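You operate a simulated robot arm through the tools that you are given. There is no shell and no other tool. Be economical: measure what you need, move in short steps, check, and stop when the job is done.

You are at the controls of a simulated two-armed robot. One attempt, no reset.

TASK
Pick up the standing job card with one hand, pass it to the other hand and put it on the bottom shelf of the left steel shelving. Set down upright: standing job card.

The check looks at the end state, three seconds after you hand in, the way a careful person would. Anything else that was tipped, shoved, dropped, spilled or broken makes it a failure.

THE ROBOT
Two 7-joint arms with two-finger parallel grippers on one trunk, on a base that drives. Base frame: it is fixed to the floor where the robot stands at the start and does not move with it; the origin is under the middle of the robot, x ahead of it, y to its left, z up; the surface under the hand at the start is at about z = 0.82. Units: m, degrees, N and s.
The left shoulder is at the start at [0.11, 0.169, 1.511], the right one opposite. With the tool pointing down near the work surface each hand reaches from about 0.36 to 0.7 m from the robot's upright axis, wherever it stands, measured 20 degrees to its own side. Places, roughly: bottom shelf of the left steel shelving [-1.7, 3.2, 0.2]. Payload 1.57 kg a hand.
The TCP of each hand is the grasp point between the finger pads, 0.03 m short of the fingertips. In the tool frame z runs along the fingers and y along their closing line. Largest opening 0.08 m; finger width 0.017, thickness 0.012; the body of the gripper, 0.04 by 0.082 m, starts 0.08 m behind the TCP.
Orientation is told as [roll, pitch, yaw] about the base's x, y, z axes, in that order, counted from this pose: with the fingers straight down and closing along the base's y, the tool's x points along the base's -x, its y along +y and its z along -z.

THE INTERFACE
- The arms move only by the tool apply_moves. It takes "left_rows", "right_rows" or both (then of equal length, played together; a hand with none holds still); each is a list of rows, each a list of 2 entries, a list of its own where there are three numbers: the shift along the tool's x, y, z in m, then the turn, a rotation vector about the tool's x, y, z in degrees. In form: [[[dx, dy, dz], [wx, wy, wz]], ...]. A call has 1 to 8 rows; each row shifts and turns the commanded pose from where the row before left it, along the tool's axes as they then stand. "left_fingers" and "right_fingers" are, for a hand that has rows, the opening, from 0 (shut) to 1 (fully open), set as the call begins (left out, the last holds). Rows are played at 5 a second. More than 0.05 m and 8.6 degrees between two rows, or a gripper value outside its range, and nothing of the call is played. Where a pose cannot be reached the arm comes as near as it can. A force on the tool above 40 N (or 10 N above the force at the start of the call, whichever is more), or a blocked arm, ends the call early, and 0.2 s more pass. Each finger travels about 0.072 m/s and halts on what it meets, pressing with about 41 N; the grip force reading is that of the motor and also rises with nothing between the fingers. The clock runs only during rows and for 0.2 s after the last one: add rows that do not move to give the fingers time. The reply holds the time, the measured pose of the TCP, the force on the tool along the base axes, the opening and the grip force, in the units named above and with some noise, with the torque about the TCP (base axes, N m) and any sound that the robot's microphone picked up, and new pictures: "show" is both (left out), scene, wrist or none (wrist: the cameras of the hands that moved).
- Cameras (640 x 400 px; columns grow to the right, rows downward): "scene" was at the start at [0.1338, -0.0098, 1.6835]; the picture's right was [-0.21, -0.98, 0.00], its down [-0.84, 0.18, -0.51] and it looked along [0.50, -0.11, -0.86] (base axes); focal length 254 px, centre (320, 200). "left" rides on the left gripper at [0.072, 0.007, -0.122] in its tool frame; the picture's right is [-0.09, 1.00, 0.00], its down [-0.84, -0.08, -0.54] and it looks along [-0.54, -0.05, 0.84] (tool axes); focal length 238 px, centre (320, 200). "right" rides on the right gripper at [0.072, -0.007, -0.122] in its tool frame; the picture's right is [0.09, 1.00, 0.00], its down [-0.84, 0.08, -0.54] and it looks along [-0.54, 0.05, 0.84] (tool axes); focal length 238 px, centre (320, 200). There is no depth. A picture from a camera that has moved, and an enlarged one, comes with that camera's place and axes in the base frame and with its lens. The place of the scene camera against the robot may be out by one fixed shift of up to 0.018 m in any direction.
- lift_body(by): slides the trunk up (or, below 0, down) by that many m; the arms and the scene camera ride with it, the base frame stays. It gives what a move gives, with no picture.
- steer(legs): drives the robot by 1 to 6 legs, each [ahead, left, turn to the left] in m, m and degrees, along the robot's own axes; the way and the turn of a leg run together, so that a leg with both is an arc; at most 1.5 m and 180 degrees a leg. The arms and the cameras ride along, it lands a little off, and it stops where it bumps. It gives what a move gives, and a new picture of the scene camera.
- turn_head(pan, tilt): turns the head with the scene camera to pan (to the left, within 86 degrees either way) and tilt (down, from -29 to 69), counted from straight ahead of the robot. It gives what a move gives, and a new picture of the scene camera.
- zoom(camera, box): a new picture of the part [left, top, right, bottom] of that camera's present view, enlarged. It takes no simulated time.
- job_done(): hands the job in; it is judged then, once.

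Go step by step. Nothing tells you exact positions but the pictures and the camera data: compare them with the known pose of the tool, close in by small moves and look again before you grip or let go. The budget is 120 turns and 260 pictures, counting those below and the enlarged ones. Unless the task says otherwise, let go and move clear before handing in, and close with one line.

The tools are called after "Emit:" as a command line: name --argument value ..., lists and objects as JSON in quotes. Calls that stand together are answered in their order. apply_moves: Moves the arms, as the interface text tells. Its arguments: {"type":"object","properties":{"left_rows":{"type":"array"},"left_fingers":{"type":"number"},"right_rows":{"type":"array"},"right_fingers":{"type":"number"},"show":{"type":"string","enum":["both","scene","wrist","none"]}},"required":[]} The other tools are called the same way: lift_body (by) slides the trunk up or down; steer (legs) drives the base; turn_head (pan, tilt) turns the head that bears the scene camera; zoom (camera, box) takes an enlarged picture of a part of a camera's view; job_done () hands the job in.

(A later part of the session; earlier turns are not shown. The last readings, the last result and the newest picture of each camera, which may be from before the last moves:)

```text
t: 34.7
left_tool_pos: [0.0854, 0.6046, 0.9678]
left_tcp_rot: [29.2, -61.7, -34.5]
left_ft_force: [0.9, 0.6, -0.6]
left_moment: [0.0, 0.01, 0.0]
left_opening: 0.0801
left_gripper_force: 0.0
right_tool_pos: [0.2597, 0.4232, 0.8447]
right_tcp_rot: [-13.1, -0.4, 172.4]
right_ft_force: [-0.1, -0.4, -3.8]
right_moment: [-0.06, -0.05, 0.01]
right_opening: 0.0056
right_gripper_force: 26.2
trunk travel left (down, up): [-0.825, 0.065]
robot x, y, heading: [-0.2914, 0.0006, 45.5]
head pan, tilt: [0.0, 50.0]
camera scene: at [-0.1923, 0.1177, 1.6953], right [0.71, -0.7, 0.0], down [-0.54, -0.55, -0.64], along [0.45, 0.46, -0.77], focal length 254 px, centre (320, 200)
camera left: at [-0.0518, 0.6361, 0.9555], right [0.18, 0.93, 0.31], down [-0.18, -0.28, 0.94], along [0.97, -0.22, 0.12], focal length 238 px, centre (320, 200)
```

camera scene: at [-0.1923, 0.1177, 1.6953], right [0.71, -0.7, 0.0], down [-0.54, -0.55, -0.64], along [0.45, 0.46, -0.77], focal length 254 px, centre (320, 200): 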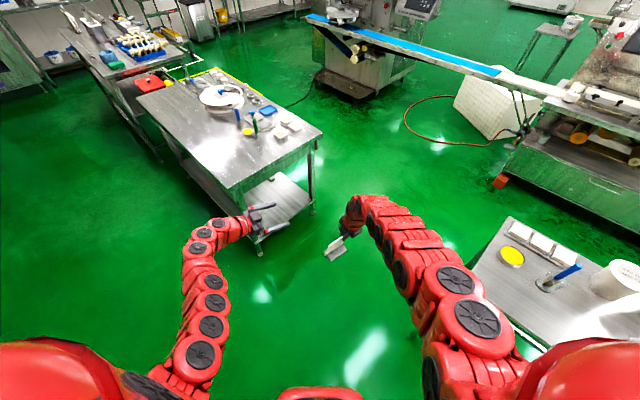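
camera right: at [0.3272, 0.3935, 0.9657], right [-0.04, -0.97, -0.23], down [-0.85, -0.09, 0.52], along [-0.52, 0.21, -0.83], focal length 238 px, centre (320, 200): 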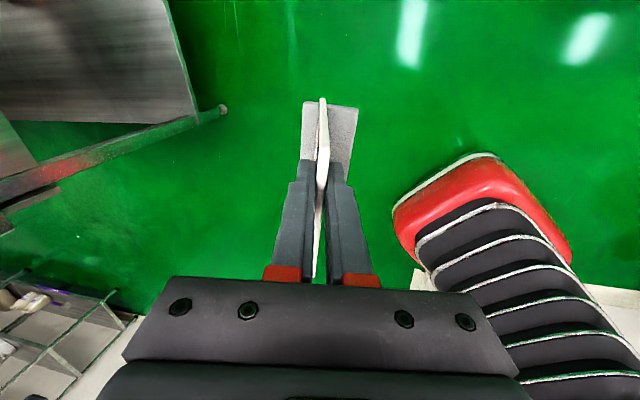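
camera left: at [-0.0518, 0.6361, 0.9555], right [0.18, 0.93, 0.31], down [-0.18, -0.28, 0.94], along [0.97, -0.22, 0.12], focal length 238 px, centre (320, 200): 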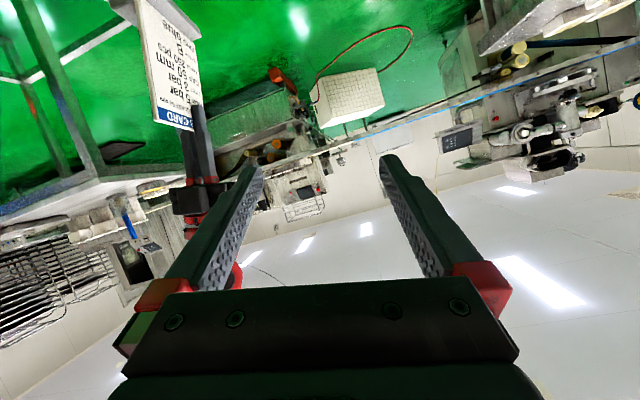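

The left hand's axes match the target grip within 1°. I'll move it to a stand-off 0.12 m from the grip point.

Emit:
apply_moves --left_rows '[[[0.0127, -0.0358, 0.0139], [0, 0, 0]], [[0.0127, -0.0358, 0.0139], [0, 0, 0]], [[0.0127, -0.0358, 0.0139], [0, 0, 0]], [[0.0127, -0.0358, 0.0139], [0, 0, 0]], [[0.0127, -0.0358, 0.0139], [0, 0, 0]], [[0, 0, 0], [0, 0, 0]]]'

Emit:
zoom --camera "left" --box '[230, 70, 410, 210]'

Emit:
zoom --camera "scene" --box '[220, 180, 400, 300]'

```text
t: 36.1
left_tool_pos: [0.1003, 0.4466, 0.8425]
left_tcp_rot: [29.0, -61.7, -34.5]
left_ft_force: [0.0, -0.3, 0.1]
left_moment: [-0.03, 0.01, 0.0]
left_opening: 0.0801
left_gripper_force: 0.1
right_tool_pos: [0.2587, 0.4229, 0.8457]
right_tcp_rot: [-13.2, -0.4, 172.4]
right_ft_force: [-0.4, -0.8, -3.6]
right_moment: [-0.09, -0.06, -0.03]
right_opening: 0.006
right_gripper_force: 25.7
trunk travel left (down, up): [-0.825, 0.065]
robot x, y, heading: [-0.2873, 0.0044, 45.3]
head pan, tilt: [0.0, 50.0]
camera scene: at [-0.1918, 0.118, 1.6953], right [0.71, -0.7, 0.0], down [-0.54, -0.55, -0.64], along [0.45, 0.46, -0.77], focal length 254 px, centre (320, 200)
camera left: at [-0.0381, 0.4775, 0.83], right [0.18, 0.93, 0.31], down [-0.18, -0.28, 0.94], along [0.97, -0.22, 0.12], focal length 238 px, centre (320, 200)
```

scene: 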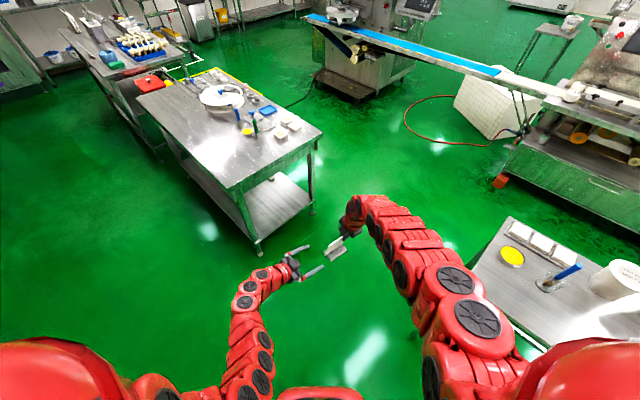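
left: 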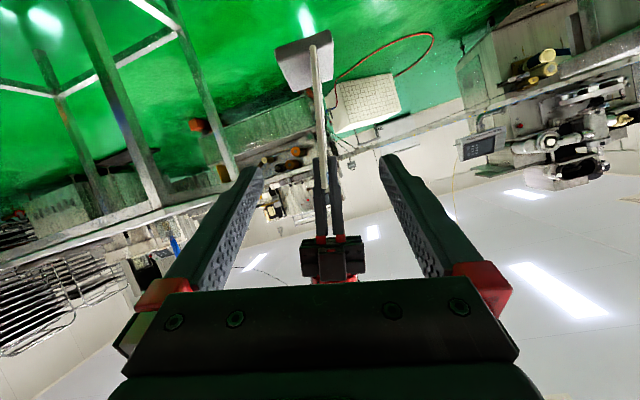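

```text
2.86 times, centred on (320, 140) of left
camera zoom: at [-0.0381, 0.4775, 0.83], right [0.18, 0.93, 0.31], down [-0.18, -0.28, 0.94], along [0.97, -0.22, 0.12], focal length 681 px, centre (320, 371)
```

zoom: 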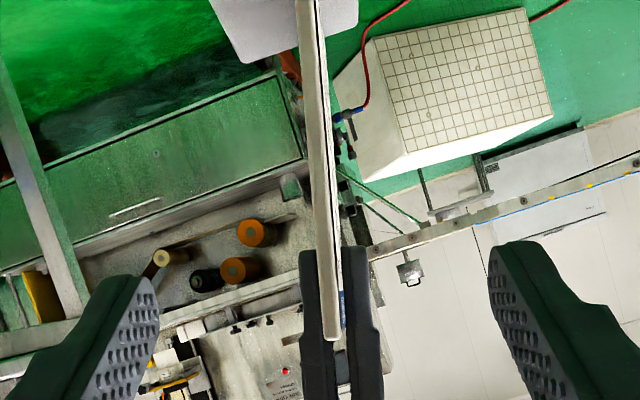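

```text
3.33 times, centred on (310, 240) of scene
camera zoom: at [-0.1918, 0.118, 1.6953], right [0.71, -0.7, 0.0], down [-0.54, -0.55, -0.64], along [0.45, 0.46, -0.77], focal length 847 px, centre (353, 67)
```

zoom: 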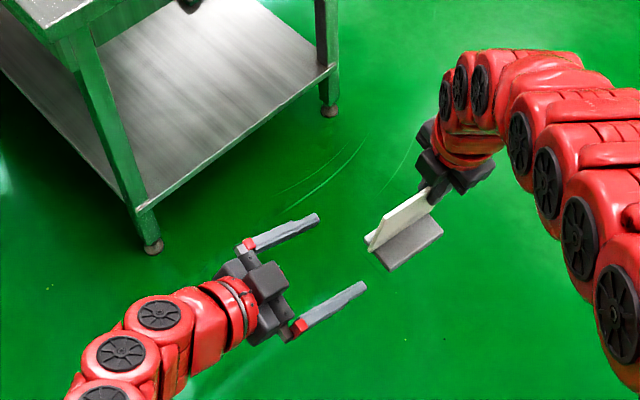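

The card's edge is centred between the left fingers and parallel to them. I'll advance 0.12 m along the tool.

Emit:
apply_moves --left_rows '[[[0, 0, 0.04], [0, 0, 0]], [[0, 0, 0.04], [0, 0, 0]], [[0, 0, 0.02], [0, 0, 0]], [[0, 0, 0.018], [0, 0, 0]], [[0, 0, 0], [0, 0, 0]]]'

Emit:
zoom --camera "scene" --box '[270, 200, 390, 290]'

Emit:
zoom --camera "left" --box '[220, 0, 420, 280]'

```text
t: 37.3
left_tool_pos: [0.1883, 0.4498, 0.8076]
left_tcp_rot: [28.8, -61.8, -34.4]
left_ft_force: [0.7, -0.4, 0.4]
left_moment: [0.02, -0.01, -0.01]
left_opening: 0.08
left_gripper_force: 0.0
left hand out of reach, approached as far as the arm can: row 3, 4
right_tool_pos: [0.26, 0.423, 0.8444]
right_tcp_rot: [-13.0, -0.3, 172.4]
right_ft_force: [-0.9, -0.2, -3.2]
right_moment: [-0.08, -0.08, 0.0]
right_opening: 0.0058
right_gripper_force: 25.6
trunk travel left (down, up): [-0.825, 0.065]
robot x, y, heading: [-0.2904, 0.0004, 45.3]
head pan, tilt: [0.0, 50.0]
camera scene: at [-0.1919, 0.1183, 1.6953], right [0.71, -0.7, 0.0], down [-0.54, -0.55, -0.64], along [0.45, 0.46, -0.77], focal length 254 px, centre (320, 200)
camera left: at [0.0495, 0.4809, 0.795], right [0.18, 0.93, 0.31], down [-0.18, -0.28, 0.94], along [0.97, -0.22, 0.12], focal length 238 px, centre (320, 200)
```

scene: 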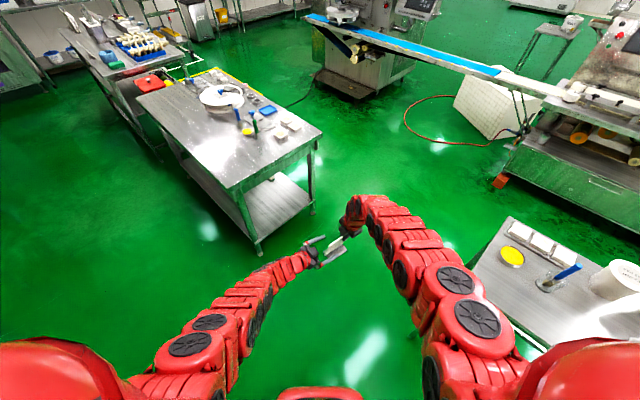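
left: 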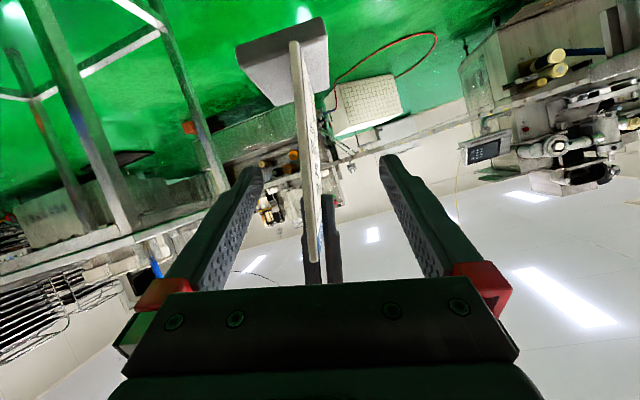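

```text
4.44 times, centred on (330, 245) of scene
camera zoom: at [-0.1919, 0.1183, 1.6953], right [0.71, -0.7, 0.0], down [-0.54, -0.55, -0.64], along [0.45, 0.46, -0.77], focal length 1129 px, centre (276, 0)
```

zoom: 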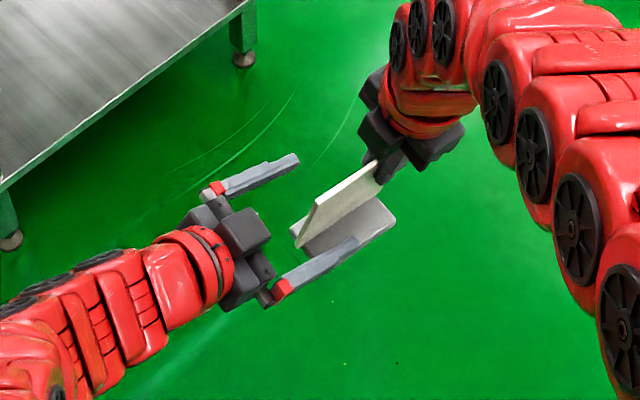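

```text
1.43 times, centred on (320, 140) of left
camera zoom: at [0.0495, 0.4809, 0.795], right [0.18, 0.93, 0.31], down [-0.18, -0.28, 0.94], along [0.97, -0.22, 0.12], focal length 340 px, centre (320, 286)
```

zoom: 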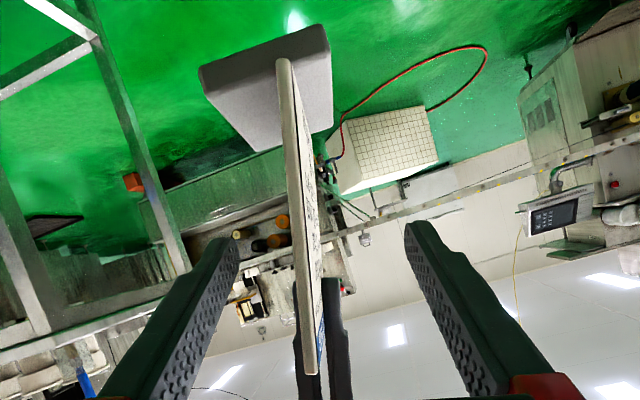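

The left arm is at its limit, about 2 cm short of the grip point. I'll bring the right hand with the card the remaining distance to it.

Emit:
apply_moves --right_rows '[[[-0.011, -0.0043, -0.007], [0, 0, 0]], [[-0.011, -0.0043, -0.007], [0, 0, 0]], [[0, 0, 0], [0, 0, 0]]]'

Emit:
apply_moves --left_rows '[[[0, 0, 0], [0, 0, 0]]]' --show "wrist"

Emit:
zoom --camera "scene" --box '[270, 200, 390, 290]'

Emit:
zoom --camera "left" --box '[220, 0, 420, 280]'

```text
t: 38.1
left_tool_pos: [0.187, 0.449, 0.8069]
left_tcp_rot: [29.0, -61.8, -34.4]
left_ft_force: [-0.5, -0.7, -0.4]
left_moment: [0.0, 0.0, -0.01]
left_opening: 0.0803
left_gripper_force: 0.1
right_tool_pos: [0.2389, 0.4311, 0.8602]
right_tcp_rot: [-13.0, -0.5, 172.4]
right_ft_force: [0.1, 0.3, -2.5]
right_moment: [-0.07, -0.05, 0.02]
right_opening: 0.0056
right_gripper_force: 25.8
trunk travel left (down, up): [-0.825, 0.065]
robot x, y, heading: [-0.2929, -0.0003, 45.1]
head pan, tilt: [0.0, 50.0]
camera scene: at [-0.1915, 0.1175, 1.6953], right [0.71, -0.7, 0.0], down [-0.54, -0.55, -0.64], along [0.45, 0.46, -0.77], focal length 254 px, centre (320, 200)
camera right: at [0.3064, 0.4008, 0.9815], right [-0.04, -0.97, -0.23], down [-0.85, -0.09, 0.52], along [-0.52, 0.21, -0.83], focal length 238 px, centre (320, 200)
```

scene: 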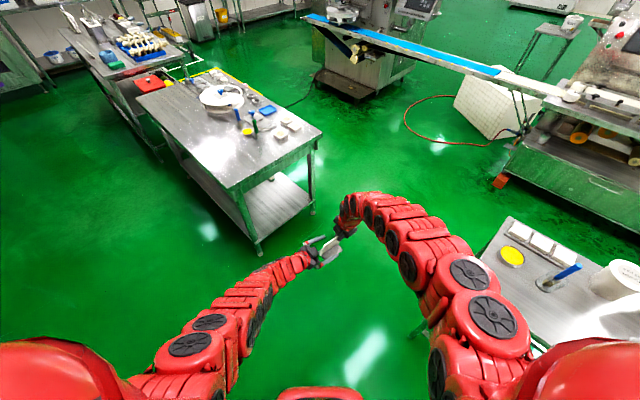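
right: 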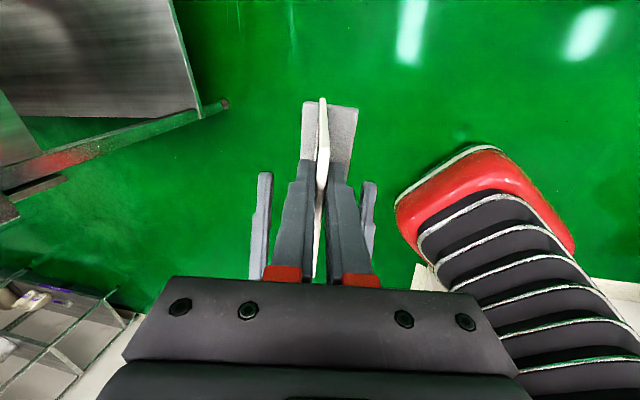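

```text
t: 38.5
left_tool_pos: [0.1871, 0.4508, 0.8066]
left_tcp_rot: [29.0, -61.8, -34.4]
left_ft_force: [0.5, 0.5, -0.1]
left_moment: [0.01, 0.04, 0.0]
left_opening: 0.08
left_gripper_force: 0.0
right_tool_pos: [0.2387, 0.4323, 0.8619]
right_tcp_rot: [-13.1, -0.4, 172.4]
right_ft_force: [0.6, -0.1, -3.4]
right_moment: [-0.06, -0.1, 0.0]
right_opening: 0.0059
right_gripper_force: 25.9
trunk travel left (down, up): [-0.825, 0.065]
robot x, y, heading: [-0.2894, 0.0003, 45.0]
head pan, tilt: [0.0, 50.0]
camera left: at [0.0496, 0.4805, 0.7953], right [0.18, 0.93, 0.31], down [-0.18, -0.28, 0.94], along [0.97, -0.22, 0.12], focal length 238 px, centre (320, 200)
```

left: 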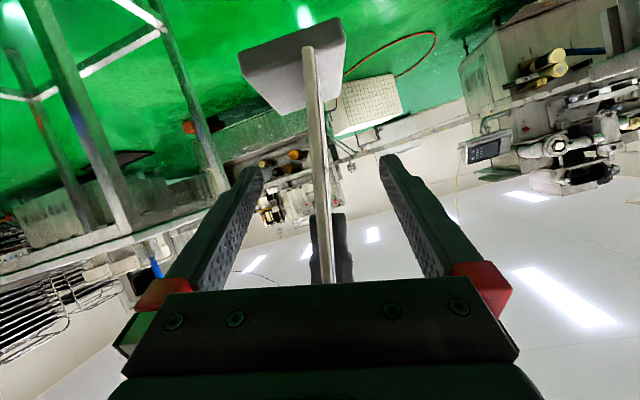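

```text
4.44 times, centred on (330, 245) of scene
camera zoom: at [-0.1918, 0.1176, 1.6953], right [0.71, -0.7, 0.0], down [-0.54, -0.55, -0.64], along [0.45, 0.46, -0.77], focal length 1129 px, centre (276, 0)
```

zoom: 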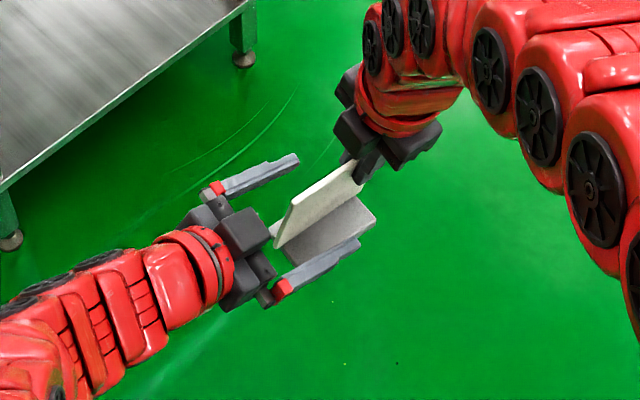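

```text
1.43 times, centred on (320, 140) of left
camera zoom: at [0.0496, 0.4805, 0.7953], right [0.18, 0.93, 0.31], down [-0.18, -0.28, 0.94], along [0.97, -0.22, 0.12], focal length 340 px, centre (320, 286)
```

zoom: 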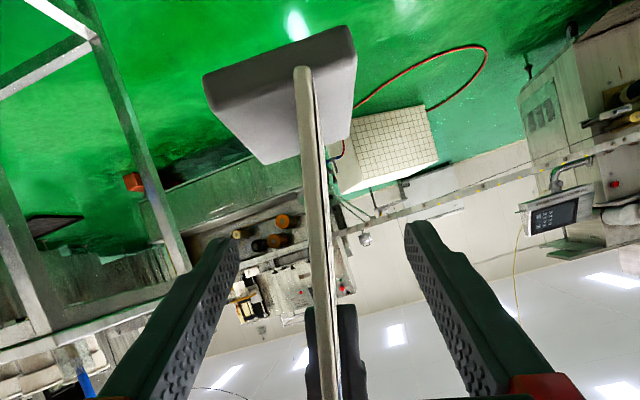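

The card edge is now centred between the left fingers, with its edge just behind the TCP. I'm closing the left hand.

Emit:
apply_moves --left_rows '[[[0, 0, 0], [0, 0, 0]], [[0, 0, 0], [0, 0, 0]], [[0, 0, 0], [0, 0, 0]], [[0, 0, 0], [0, 0, 0]], [[0, 0, 0], [0, 0, 0]]]' --left_fingers 0

Emit:
zoom --camera "scene" --box '[270, 200, 390, 290]'

```text
t: 39.7
left_tool_pos: [0.1877, 0.4503, 0.8088]
left_tcp_rot: [29.0, -61.7, -34.4]
left_ft_force: [2.2, 5.1, -0.1]
left_moment: [-0.1, -0.15, 0.58]
left_opening: 0.0062
left_gripper_force: 26.1
right_tool_pos: [0.2395, 0.431, 0.8605]
right_tcp_rot: [-13.0, -0.4, 172.4]
right_ft_force: [-2.5, -5.8, -0.5]
right_moment: [-0.17, 0.37, -0.23]
right_opening: 0.0059
right_gripper_force: 25.1
trunk travel left (down, up): [-0.825, 0.065]
robot x, y, heading: [-0.2877, 0.0014, 45.4]
head pan, tilt: [0.0, 50.0]
camera scene: at [-0.1918, 0.1176, 1.6953], right [0.71, -0.7, 0.0], down [-0.54, -0.55, -0.64], along [0.45, 0.46, -0.77], focal length 254 px, centre (320, 200)
camera left: at [0.0494, 0.4811, 0.7954], right [0.18, 0.93, 0.31], down [-0.18, -0.28, 0.94], along [0.97, -0.22, 0.12], focal length 238 px, centre (320, 200)
```

scene: 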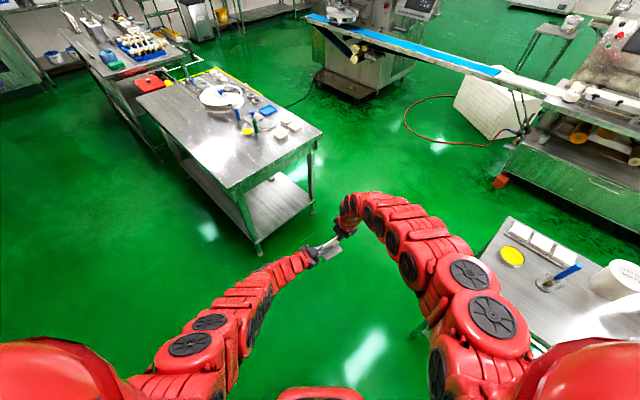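
left: 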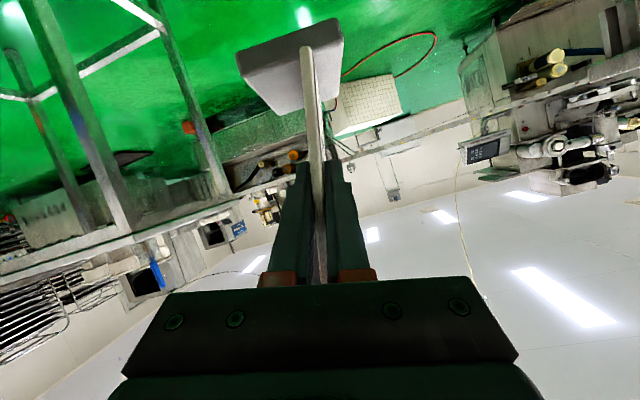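

```text
4.44 times, centred on (330, 245) of scene
camera zoom: at [-0.1918, 0.1176, 1.6953], right [0.71, -0.7, 0.0], down [-0.54, -0.55, -0.64], along [0.45, 0.46, -0.77], focal length 1129 px, centre (276, 0)
```

zoom: 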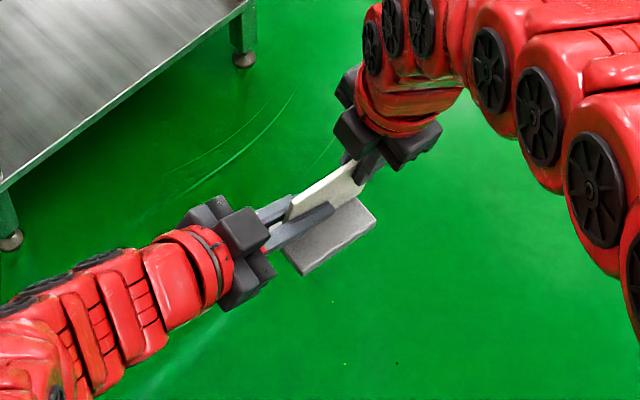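

Both hands hold the card. I'll open the right and retract it upward along its tool axis.

Emit:
apply_moves --right_rows '[[[0, 0, 0], [0, 0, 0]], [[0, 0, 0], [0, 0, 0]], [[0, 0, 0], [0, 0, 0]], [[0, 0, -0.03], [0, 0, 0]], [[0, 0, -0.04], [0, 0, 0]], [[0, 0, -0.04], [0, 0, 0]]]' --right_fingers 1

Emit:
zoom --camera "scene" --box '[270, 180, 390, 270]'

```text
t: 41.1
left_tool_pos: [0.1855, 0.4491, 0.8093]
left_tcp_rot: [29.0, -61.8, -34.6]
left_ft_force: [0.1, 0.5, 0.9]
left_moment: [0.02, 0.09, 0.02]
left_opening: 0.0055
left_gripper_force: 26.0
right_tool_pos: [0.2355, 0.4047, 0.9682]
right_tcp_rot: [-13.0, -0.4, 172.5]
right_ft_force: [0.2, -0.1, 0.0]
right_moment: [-0.02, -0.01, 0.0]
right_opening: 0.0801
right_gripper_force: 0.1
trunk travel left (down, up): [-0.825, 0.065]
robot x, y, heading: [-0.289, -0.0013, 45.6]
head pan, tilt: [0.0, 50.0]
camera scene: at [-0.1924, 0.1161, 1.6955], right [0.71, -0.7, 0.0], down [-0.54, -0.54, -0.64], along [0.45, 0.46, -0.77], focal length 254 px, centre (320, 200)
camera right: at [0.3031, 0.3752, 1.0887], right [-0.04, -0.97, -0.23], down [-0.85, -0.09, 0.52], along [-0.52, 0.21, -0.83], focal length 238 px, centre (320, 200)
```

scene: 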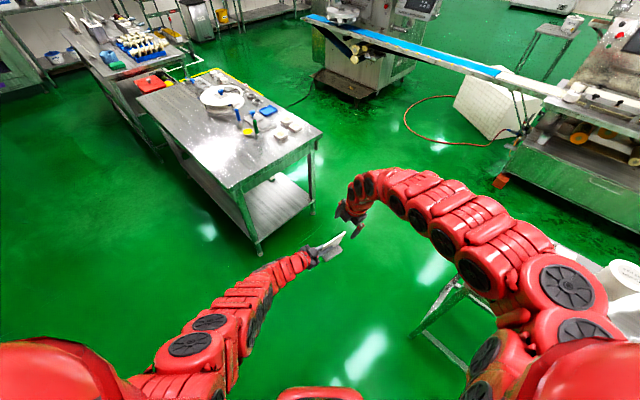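
right: 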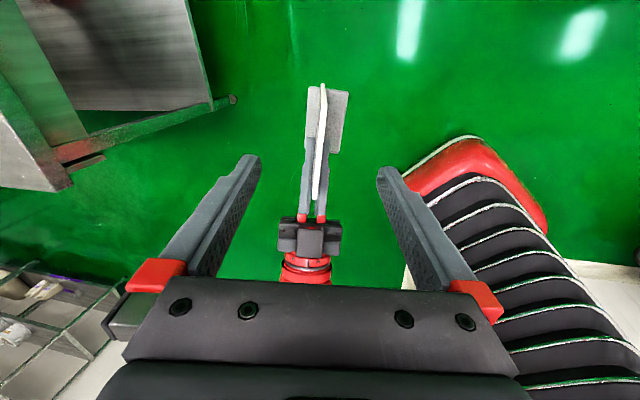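

```text
4.44 times, centred on (330, 225) of scene
camera zoom: at [-0.1924, 0.1161, 1.6955], right [0.71, -0.7, 0.0], down [-0.54, -0.54, -0.64], along [0.45, 0.46, -0.77], focal length 1129 px, centre (276, 89)
```

zoom: 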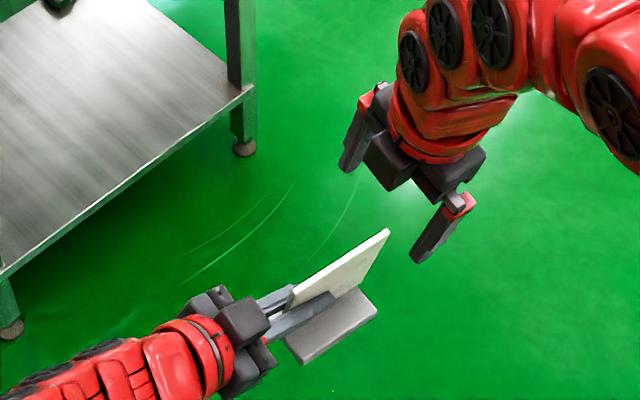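

The handover is done and the left holds the card upright. Next I'll un-yaw the right hand to bring its elbow in before driving.

Emit:
apply_moves --right_rows '[[[0, -0.002, -0.01], [-0.14, 1.7, 8.23]], [[0, -0.002, -0.01], [-0.14, 1.7, 8.23]], [[0, -0.002, -0.01], [-0.14, 1.7, 8.23]], [[0, -0.002, -0.01], [-0.14, 1.7, 8.23]], [[0, -0.002, -0.01], [-0.14, 1.7, 8.23]], [[0, -0.002, -0.01], [-0.14, 1.7, 8.23]], [[0, -0.002, -0.01], [-0.14, 1.7, 8.23]], [[0, -0.002, -0.01], [-0.14, 1.7, 8.23]]]' --show "none"

Emit:
apply_moves --right_rows '[[[0, 0, 0], [-0.14, 1.7, 8.23]], [[0, 0, 0], [-0.14, 1.7, 8.23]], [[0, 0, 0], [-0.14, 1.7, 8.23]], [[0, 0, 0], [-0.14, 1.7, 8.23]], [[0, 0, 0], [-0.14, 1.7, 8.23]], [[0, -0.03, 0], [-0.14, 1.7, 8.23]], [[0, -0.04, 0], [0, 0, 0]], [[0, -0.04, 0], [0, 0, 0]]]' --show "scene"

```text
t: 42.9
left_tool_pos: [0.187, 0.4492, 0.8086]
left_tcp_rot: [29.0, -61.8, -34.5]
left_ft_force: [0.0, -0.1, 0.0]
left_moment: [0.02, 0.07, -0.01]
left_opening: 0.0057
left_gripper_force: 26.0
right_tool_pos: [0.2445, 0.4141, 1.0451]
right_tcp_rot: [-10.9, -0.8, 105.1]
right_ft_force: [0.0, -0.1, -0.1]
right_moment: [-0.04, -0.03, -0.01]
right_opening: 0.0801
right_gripper_force: 0.1
right hand out of reach, approached as far as the arm can: row 3, 4, 5
trunk travel left (down, up): [-0.825, 0.065]
robot x, y, heading: [-0.291, -0.0004, 45.4]
head pan, tilt: [0.0, 50.0]
```

```text
t: 44.7
left_tool_pos: [0.1889, 0.4491, 0.8074]
left_tcp_rot: [29.1, -61.9, -34.4]
left_ft_force: [0.0, 0.0, -0.2]
left_moment: [-0.01, 0.11, 0.02]
left_opening: 0.0063
left_gripper_force: 25.6
right_tool_pos: [0.3346, 0.356, 1.0634]
right_tcp_rot: [-9.8, 0.3, 54.9]
right_ft_force: [-0.2, 0.3, -0.2]
right_moment: [0.02, 0.0, 0.0]
right_opening: 0.0798
right_gripper_force: 0.0
trunk travel left (down, up): [-0.825, 0.065]
robot x, y, heading: [-0.2917, 0.0008, 45.2]
head pan, tilt: [0.0, 50.0]
camera scene: at [-0.1909, 0.1168, 1.6953], right [0.71, -0.7, 0.0], down [-0.54, -0.54, -0.64], along [0.45, 0.46, -0.77], focal length 254 px, centre (320, 200)
```

scene: 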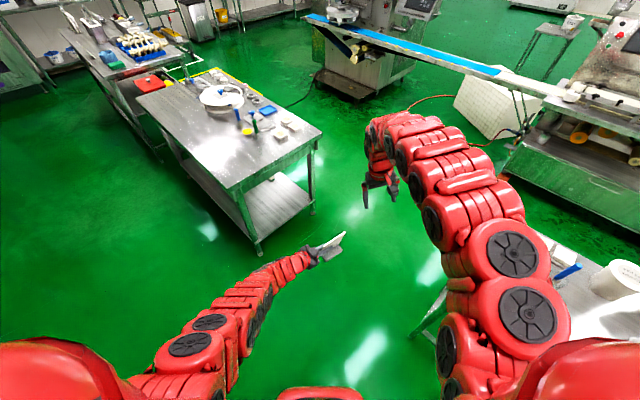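

The right hand is raised and clear of the card. I'll turn the base to heading 90° and look ahead.

Emit:
steer --legs '[[0, 0, 45]]'

Emit:
turn_head --pan 40 --tilt 35

Emit:
turn_head --pan 86 --tilt 35

```text
t: 47.2
left_tool_pos: [-0.2724, 0.6549, 0.8079]
left_tcp_rot: [29.1, -61.7, 10.8]
left_ft_force: [0.6, -0.3, -0.3]
left_moment: [-0.09, 0.08, 0.01]
left_opening: 0.0055
left_gripper_force: 25.6
right_tool_pos: [-0.1035, 0.6955, 1.0615]
right_tcp_rot: [-9.8, 0.3, 100.1]
right_ft_force: [0.0, -0.3, 0.3]
right_moment: [0.01, -0.02, 0.0]
right_opening: 0.08
right_gripper_force: 0.1
trunk travel left (down, up): [-0.825, 0.065]
robot x, y, heading: [-0.2879, 0.0045, 90.7]
head pan, tilt: [0.0, 50.0]
camera scene: at [-0.3044, 0.1632, 1.6953], right [1.0, 0.01, 0.0], down [0.01, -0.77, -0.64], along [-0.01, 0.64, -0.77], focal length 254 px, centre (320, 200)
```

scene: 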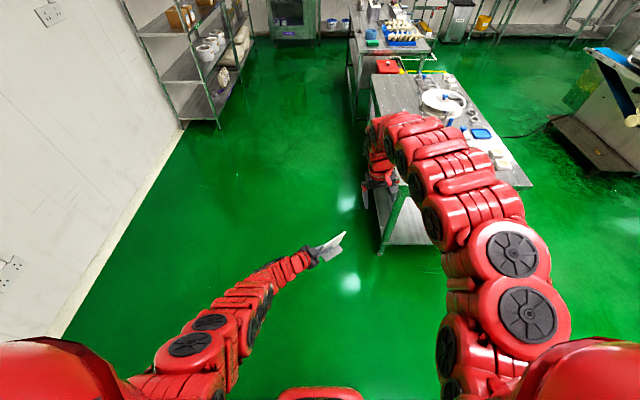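

```text
t: 48.3
left_tool_pos: [-0.273, 0.6561, 0.8078]
left_tcp_rot: [28.9, -61.6, 10.8]
left_ft_force: [-0.6, -0.4, 0.1]
left_moment: [-0.07, 0.05, 0.02]
left_opening: 0.0057
left_gripper_force: 25.5
right_tool_pos: [-0.1034, 0.6959, 1.0613]
right_tcp_rot: [-9.7, 0.3, 100.1]
right_ft_force: [0.7, 0.9, -0.5]
right_moment: [-0.02, -0.04, -0.03]
right_opening: 0.08
right_gripper_force: 0.1
trunk travel left (down, up): [-0.825, 0.065]
robot x, y, heading: [-0.2943, -0.003, 90.6]
head pan, tilt: [40.0, 35.0]
camera scene: at [-0.3608, 0.1532, 1.717], right [0.76, 0.65, 0.0], down [0.37, -0.44, -0.82], along [-0.53, 0.62, -0.57], focal length 254 px, centre (320, 200)
```

scene: 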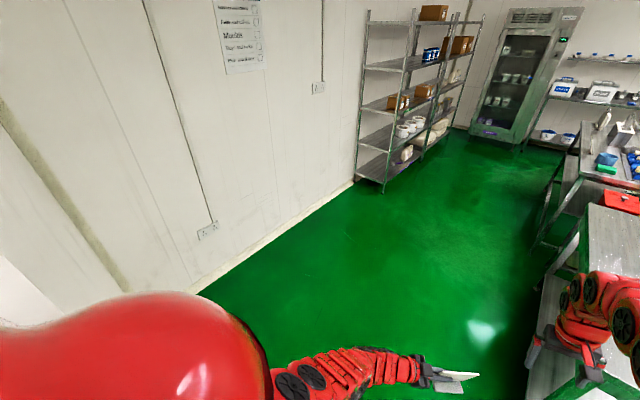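

```text
t: 49.4
left_tool_pos: [-0.273, 0.6566, 0.8069]
left_tcp_rot: [28.9, -61.8, 10.7]
left_ft_force: [-0.3, 0.6, -0.6]
left_moment: [-0.1, 0.1, -0.01]
left_opening: 0.006
left_gripper_force: 25.5
right_tool_pos: [-0.1038, 0.6936, 1.063]
right_tcp_rot: [-9.8, 0.2, 100.2]
right_ft_force: [-0.3, -0.3, 0.1]
right_moment: [0.0, 0.01, 0.02]
right_opening: 0.0803
right_gripper_force: 0.0
trunk travel left (down, up): [-0.825, 0.065]
robot x, y, heading: [-0.2849, 0.0018, 90.6]
head pan, tilt: [85.9, 35.0]
camera scene: at [-0.3915, 0.0916, 1.7171], right [0.06, 1.0, 0.0], down [0.57, -0.04, -0.82], along [-0.82, 0.05, -0.57], focal length 254 px, centre (320, 200)
```

scene: 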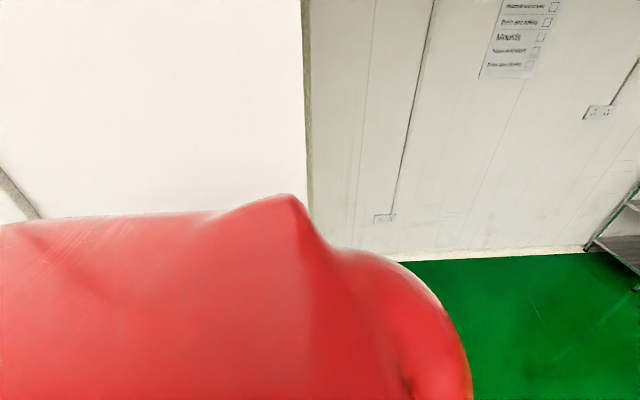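

There's a white partition behind-left, which explains the bump, and then a clear corridor between shelf (x about -1.5) and tables (x about 0.12). I'll drive forward, shifting left to x about -0.64.

Emit:
steer --legs '[[0.5, 0, 0], [0.6, 0.35, 0], [0.8, 0, 0]]'

Emit:
turn_head --pan 60 --tilt 35

```text
t: 59.6
left_tool_pos: [-0.6251, 2.5519, 0.8072]
left_tcp_rot: [29.0, -61.8, 10.4]
left_ft_force: [-0.1, 0.4, -3.5]
left_moment: [-0.07, 0.08, 0.01]
left_opening: 0.0059
left_gripper_force: 25.8
right_tool_pos: [-0.4544, 2.5899, 1.0627]
right_tcp_rot: [-9.8, 0.4, 99.7]
right_ft_force: [0.6, 0.5, 0.8]
right_moment: [-0.03, 0.02, -0.02]
right_opening: 0.0798
right_gripper_force: 0.1
trunk travel left (down, up): [-0.825, 0.065]
robot x, y, heading: [-0.6445, 1.8964, 90.0]
head pan, tilt: [85.9, 35.0]
camera scene: at [-0.7471, 1.9882, 1.7171], right [0.07, 1.0, 0.0], down [0.57, -0.04, -0.82], along [-0.82, 0.05, -0.57], focal length 254 px, centre (320, 200)
```

scene: 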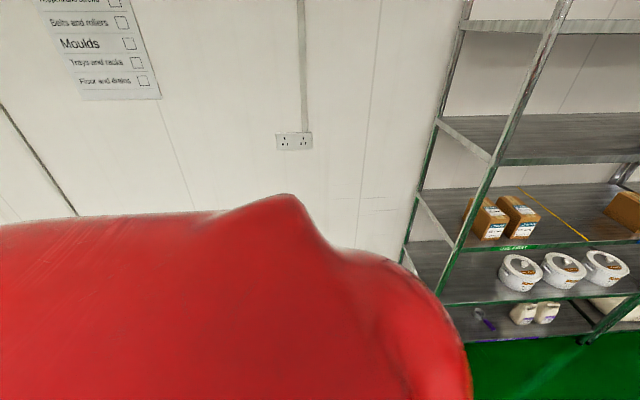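

```text
t: 60.5
left_tool_pos: [-0.6243, 2.5523, 0.8069]
left_tcp_rot: [28.8, -61.9, 10.6]
left_ft_force: [0.8, 0.2, -2.8]
left_moment: [-0.07, 0.04, -0.01]
left_opening: 0.0058
left_gripper_force: 25.3
right_tool_pos: [-0.4548, 2.5898, 1.0632]
right_tcp_rot: [-9.8, 0.3, 99.7]
right_ft_force: [-1.0, 0.9, -0.2]
right_moment: [0.01, 0.01, -0.02]
right_opening: 0.0798
right_gripper_force: 0.0
trunk travel left (down, up): [-0.825, 0.065]
robot x, y, heading: [-0.6469, 1.8952, 90.2]
head pan, tilt: [60.0, 35.0]
camera scene: at [-0.7357, 2.0261, 1.7171], right [0.5, 0.87, 0.0], down [0.5, -0.28, -0.82], along [-0.71, 0.41, -0.57], focal length 254 px, centre (320, 200)
```

scene: 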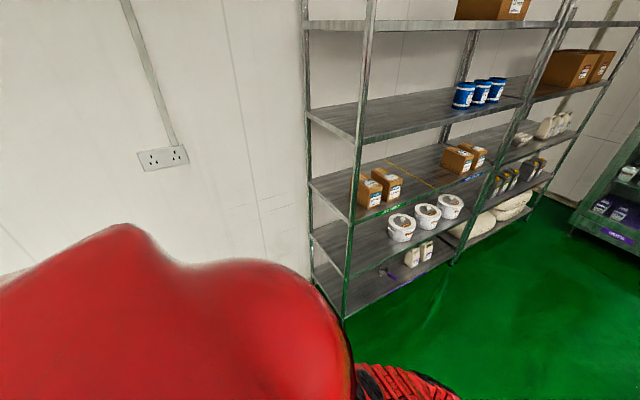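

Emit:
zoom --camera "scene" --box '[290, 180, 490, 330]'

```text
2.67 times, centred on (390, 255) of scene
camera zoom: at [-0.7357, 2.0261, 1.7171], right [0.5, 0.87, 0.0], down [0.5, -0.28, -0.82], along [-0.71, 0.41, -0.57], focal length 677 px, centre (133, 53)
```

zoom: 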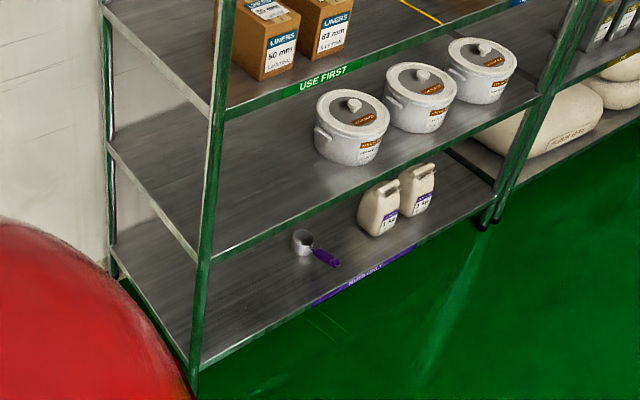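

The free spot is at the near end of the bottom shelf: front edge x about -1.42, post at y about 2.61, and the scoop no closer than y about 3.0. I'll aim for (-1.55, 2.82), so I turn to face the shelf line first.

Emit:
steer --legs '[[0, 0, 90]]'

Emit:
turn_head --pan 0 --tilt 45

```text
t: 64.7
left_tool_pos: [-1.3013, 1.9323, 0.8075]
left_tcp_rot: [29.0, -61.8, 99.4]
left_ft_force: [-0.9, -0.1, -3.3]
left_moment: [-0.1, -0.07, -0.02]
left_opening: 0.0059
left_gripper_force: 25.6
right_tool_pos: [-1.3349, 2.1036, 1.063]
right_tcp_rot: [-9.8, 0.3, -171.6]
right_ft_force: [1.2, 0.2, -0.2]
right_moment: [0.0, -0.05, -0.03]
right_opening: 0.0801
right_gripper_force: 0.1
trunk travel left (down, up): [-0.825, 0.065]
robot x, y, heading: [-0.6452, 1.8964, 179.1]
head pan, tilt: [60.0, 35.0]
camera scene: at [-0.7851, 1.8277, 1.7171], right [-0.86, 0.51, 0.0], down [0.3, 0.49, -0.82], along [-0.42, -0.7, -0.57], focal length 254 px, centre (320, 200)
```

scene: 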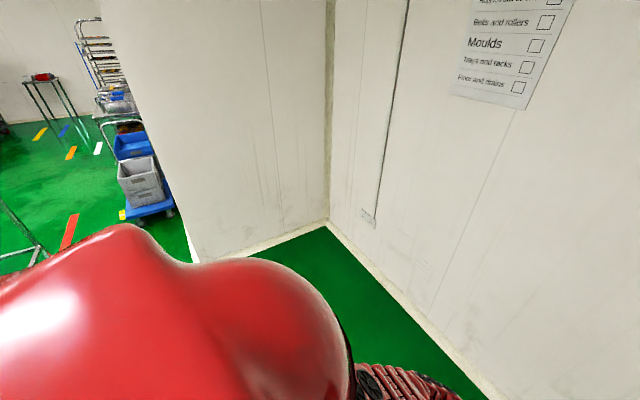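

```text
t: 66.0
left_tool_pos: [-1.2988, 1.9328, 0.8075]
left_tcp_rot: [28.9, -61.8, 99.2]
left_ft_force: [0.2, 0.5, -3.0]
left_moment: [-0.08, -0.07, 0.04]
left_opening: 0.0058
left_gripper_force: 25.4
right_tool_pos: [-1.3359, 2.1031, 1.062]
right_tcp_rot: [-9.8, 0.4, -171.5]
right_ft_force: [-0.3, 0.2, 0.0]
right_moment: [0.0, 0.0, 0.0]
right_opening: 0.0801
right_gripper_force: 0.0
trunk travel left (down, up): [-0.825, 0.065]
robot x, y, heading: [-0.6439, 1.8968, 179.0]
head pan, tilt: [0.0, 45.0]
camera scene: at [-0.8211, 1.9044, 1.7022], right [0.02, 1.0, 0.0], down [0.71, -0.01, -0.71], along [-0.71, 0.01, -0.71], focal length 254 px, centre (320, 200)
```

scene: 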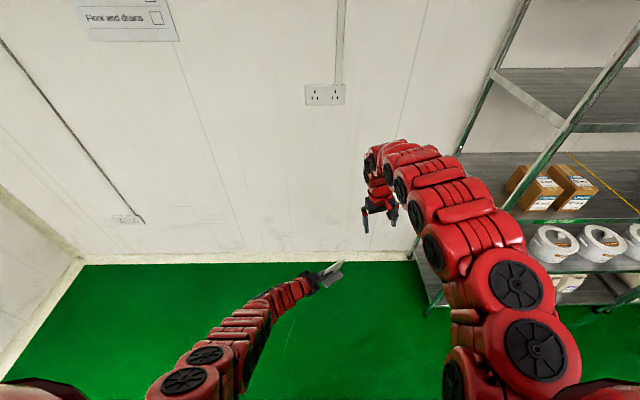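

I'll swing the right hand out to the robot's right side so it stays out of the shelf, and yaw the left hand to point forward.

Emit:
apply_moves --right_rows '[[[0.0336, -0.03, 0.0052], [0, 0, 0]], [[0.0336, -0.03, 0.0052], [0, 0, 0]], [[0.0336, -0.03, 0.0052], [0, 0, 0]], [[0.0336, -0.03, 0.0052], [0, 0, 0]], [[0.0336, -0.03, 0.0052], [0, 0, 0]], [[0.0336, -0.03, 0.0052], [0, 0, 0]], [[0.0336, -0.03, 0.0052], [0, 0, 0]], [[0.0336, -0.03, 0.0052], [0, 0, 0]]]' --show "scene"

```text
t: 67.8
left_tool_pos: [-1.3001, 1.9335, 0.8069]
left_tcp_rot: [29.0, -61.8, 99.3]
left_ft_force: [-0.6, 1.3, -3.9]
left_moment: [-0.1, -0.09, 0.0]
left_opening: 0.0057
left_gripper_force: 25.5
right_tool_pos: [-1.1865, 2.4121, 1.0372]
right_tcp_rot: [-9.6, 0.4, -171.4]
right_ft_force: [-0.1, 0.0, -0.2]
right_moment: [-0.04, -0.01, 0.01]
right_opening: 0.0801
right_gripper_force: 0.1
right hand out of reach, approached as far as the arm can: row 2, 3, 4, 5, 6, 7, 8
trunk travel left (down, up): [-0.825, 0.065]
robot x, y, heading: [-0.6449, 1.8964, 179.0]
head pan, tilt: [0.0, 45.0]
camera scene: at [-0.8199, 1.9057, 1.7023], right [0.02, 1.0, 0.0], down [0.71, -0.01, -0.71], along [-0.71, 0.01, -0.71], focal length 254 px, centre (320, 200)
```

scene: 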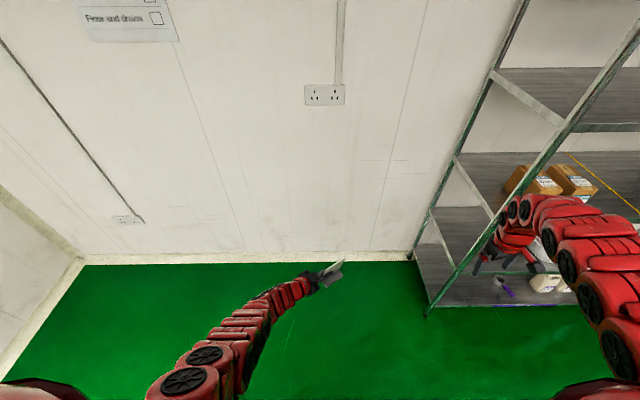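

Emit:
apply_moves --right_rows '[[[0.0373, -0.0223, 0.003], [0, 0, 0]], [[0.0373, -0.0223, 0.003], [0, 0, 0]], [[0.0373, -0.0223, 0.003], [0, 0, 0]], [[0.0373, -0.0223, 0.003], [0, 0, 0]], [[0.0373, -0.0223, 0.003], [0, 0, 0]], [[0.0373, -0.0223, 0.003], [0, 0, 0]], [[0.0373, -0.0223, 0.003], [0, 0, 0]]]' --show "none"

Emit:
turn_head --pan -40 --tilt 45

```text
t: 69.4
left_tool_pos: [-1.2995, 1.9343, 0.8075]
left_tcp_rot: [29.0, -61.8, 99.2]
left_ft_force: [-0.1, -0.7, -3.8]
left_moment: [-0.08, -0.11, 0.01]
left_opening: 0.0057
left_gripper_force: 25.9
right_tool_pos: [-0.9651, 2.6182, 1.0373]
right_tcp_rot: [-9.7, 0.2, -171.5]
right_ft_force: [-0.4, 0.3, -0.5]
right_moment: [-0.05, 0.03, -0.01]
right_opening: 0.0799
right_gripper_force: 0.1
right hand out of reach, approached as far as the arm can: row 1, 2, 3
trunk travel left (down, up): [-0.825, 0.065]
robot x, y, heading: [-0.6472, 1.8965, 179.3]
head pan, tilt: [0.0, 45.0]
```

```text
t: 70.5
left_tool_pos: [-1.3007, 1.9329, 0.8083]
left_tcp_rot: [29.0, -61.7, 99.3]
left_ft_force: [-0.1, -0.5, -3.2]
left_moment: [-0.07, -0.09, 0.01]
left_opening: 0.0058
left_gripper_force: 25.5
right_tool_pos: [-0.9663, 2.6175, 1.0377]
right_tcp_rot: [-9.8, 0.4, -171.5]
right_ft_force: [0.0, 0.4, 0.8]
right_moment: [-0.04, 0.02, 0.02]
right_opening: 0.0801
right_gripper_force: 0.1
trunk travel left (down, up): [-0.825, 0.065]
robot x, y, heading: [-0.6459, 1.8957, 179.0]
head pan, tilt: [-40.0, 45.0]
camera scene: at [-0.801, 1.9568, 1.7022], right [0.65, 0.76, 0.0], down [0.53, -0.46, -0.71], along [-0.53, 0.46, -0.71], focal length 254 px, centre (320, 200)
```

scene: 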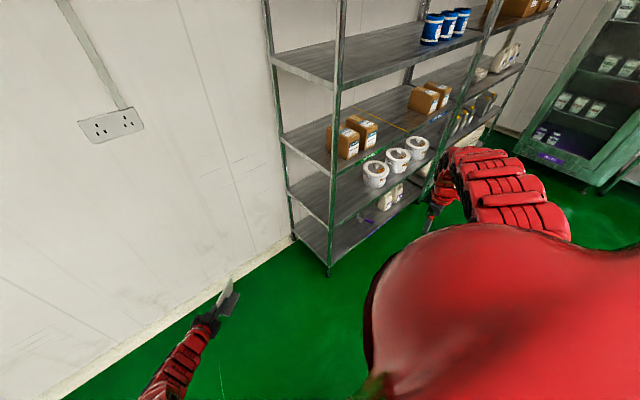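

The right arm is now tucked to the side. Next I shift the left hand 0.16 m left and yaw it about vertical to point at the shelf.

Emit:
apply_moves --left_rows '[[[0.0187, 0.0222, -0.0273], [0, 0, 0]], [[0.0187, 0.0222, -0.0273], [0, 0, 0]], [[0, 0, 0], [-7.06, 1.85, -3.26]], [[0, 0, 0], [-7.06, 1.85, -3.26]], [[0, 0, 0], [-7.06, 1.85, -3.26]], [[0, 0, 0], [-7.06, 1.85, -3.26]], [[0, 0, 0], [-7.06, 1.85, -3.26]], [[0, 0, 0], [-7.06, 1.85, -3.26]]]' --show "wrist"

Emit:
turn_head --pan 0 --tilt 50

```text
t: 72.3
left_tool_pos: [-1.2998, 1.8525, 0.8071]
left_tcp_rot: [29.3, -61.7, 135.2]
left_ft_force: [0.2, 0.0, -4.4]
left_moment: [0.01, -0.1, -0.01]
left_opening: 0.0057
left_gripper_force: 25.3
left hand out of reach, approached as far as the arm can: row 7, 8
right_tool_pos: [-0.9668, 2.6167, 1.0396]
right_tcp_rot: [-9.7, 0.2, -171.6]
right_ft_force: [0.6, -0.1, 0.1]
right_moment: [-0.02, 0.01, 0.01]
right_opening: 0.0802
right_gripper_force: 0.0
trunk travel left (down, up): [-0.825, 0.065]
robot x, y, heading: [-0.6484, 1.8988, 179.2]
head pan, tilt: [-40.0, 45.0]
camera left: at [-1.1696, 1.7991, 0.7949], right [-0.34, -0.89, 0.31], down [0.23, 0.25, 0.94], along [-0.91, 0.39, 0.12], focal length 238 px, centre (320, 200)
```

left: 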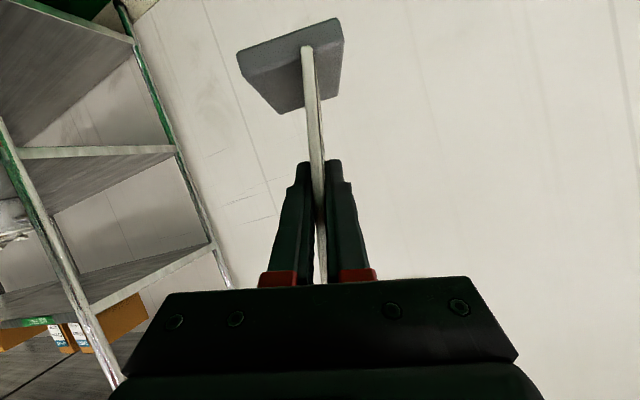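

```text
t: 73.3
left_tool_pos: [-1.3003, 1.8535, 0.8073]
left_tcp_rot: [29.3, -61.7, 134.9]
left_ft_force: [-0.3, 0.0, -4.5]
left_moment: [-0.01, -0.11, 0.01]
left_opening: 0.0058
left_gripper_force: 25.9
right_tool_pos: [-0.9667, 2.6171, 1.0384]
right_tcp_rot: [-9.8, 0.2, -171.5]
right_ft_force: [0.2, -0.7, 0.2]
right_moment: [-0.02, -0.03, 0.0]
right_opening: 0.0799
right_gripper_force: 0.1
trunk travel left (down, up): [-0.825, 0.065]
robot x, y, heading: [-0.6481, 1.8969, 179.1]
head pan, tilt: [0.0, 50.0]
camera scene: at [-0.8167, 1.9046, 1.6953], right [0.02, 1.0, 0.0], down [0.77, -0.01, -0.64], along [-0.64, 0.01, -0.77], focal length 254 px, centre (320, 200)
```

scene: 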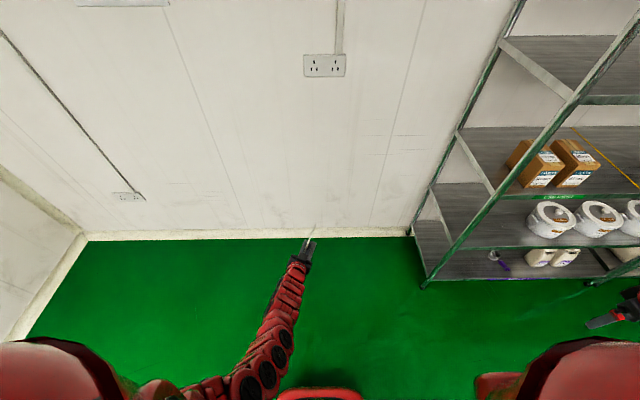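

The hand points about 12° off straight into the shelf, and the card is still level. I'll lower the trunk 0.45 m, back off slightly and strafe right to the slot.

Emit:
lift_body --by -0.44

Emit:
steer --legs '[[-0.08, 0, 0], [0, -0.5, 0], [0, -0.46, 0]]'

```text
refused: -0.44 is not a number from -0.4 to 0.4
```

```text
t: 79.3
left_tool_pos: [-1.2046, 2.8132, 0.8076]
left_tcp_rot: [29.3, -61.7, 134.9]
left_ft_force: [-0.1, 0.4, -3.5]
left_moment: [-0.02, -0.11, 0.02]
left_opening: 0.0059
left_gripper_force: 25.5
right_tool_pos: [-0.8709, 3.5765, 1.0378]
right_tcp_rot: [-9.8, 0.3, -171.5]
right_ft_force: [0.0, -0.6, -0.1]
right_moment: [-0.01, 0.0, 0.03]
right_opening: 0.0801
right_gripper_force: 0.0
trunk travel left (down, up): [-0.825, 0.065]
robot x, y, heading: [-0.553, 2.8604, 179.2]
head pan, tilt: [0.0, 50.0]
camera scene: at [-0.7214, 2.8641, 1.6953], right [0.02, 1.0, 0.0], down [0.77, -0.01, -0.64], along [-0.64, 0.01, -0.77], focal length 254 px, centre (320, 200)
```

scene: 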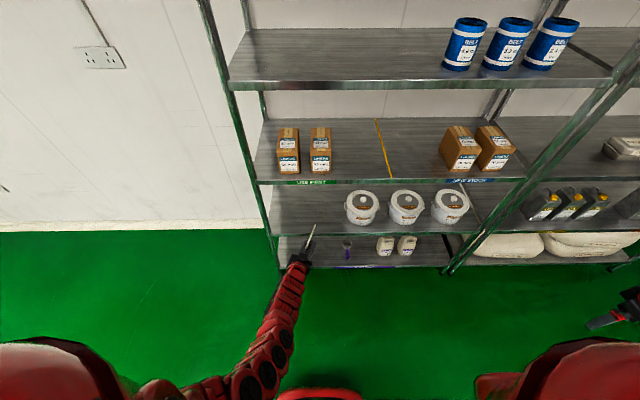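

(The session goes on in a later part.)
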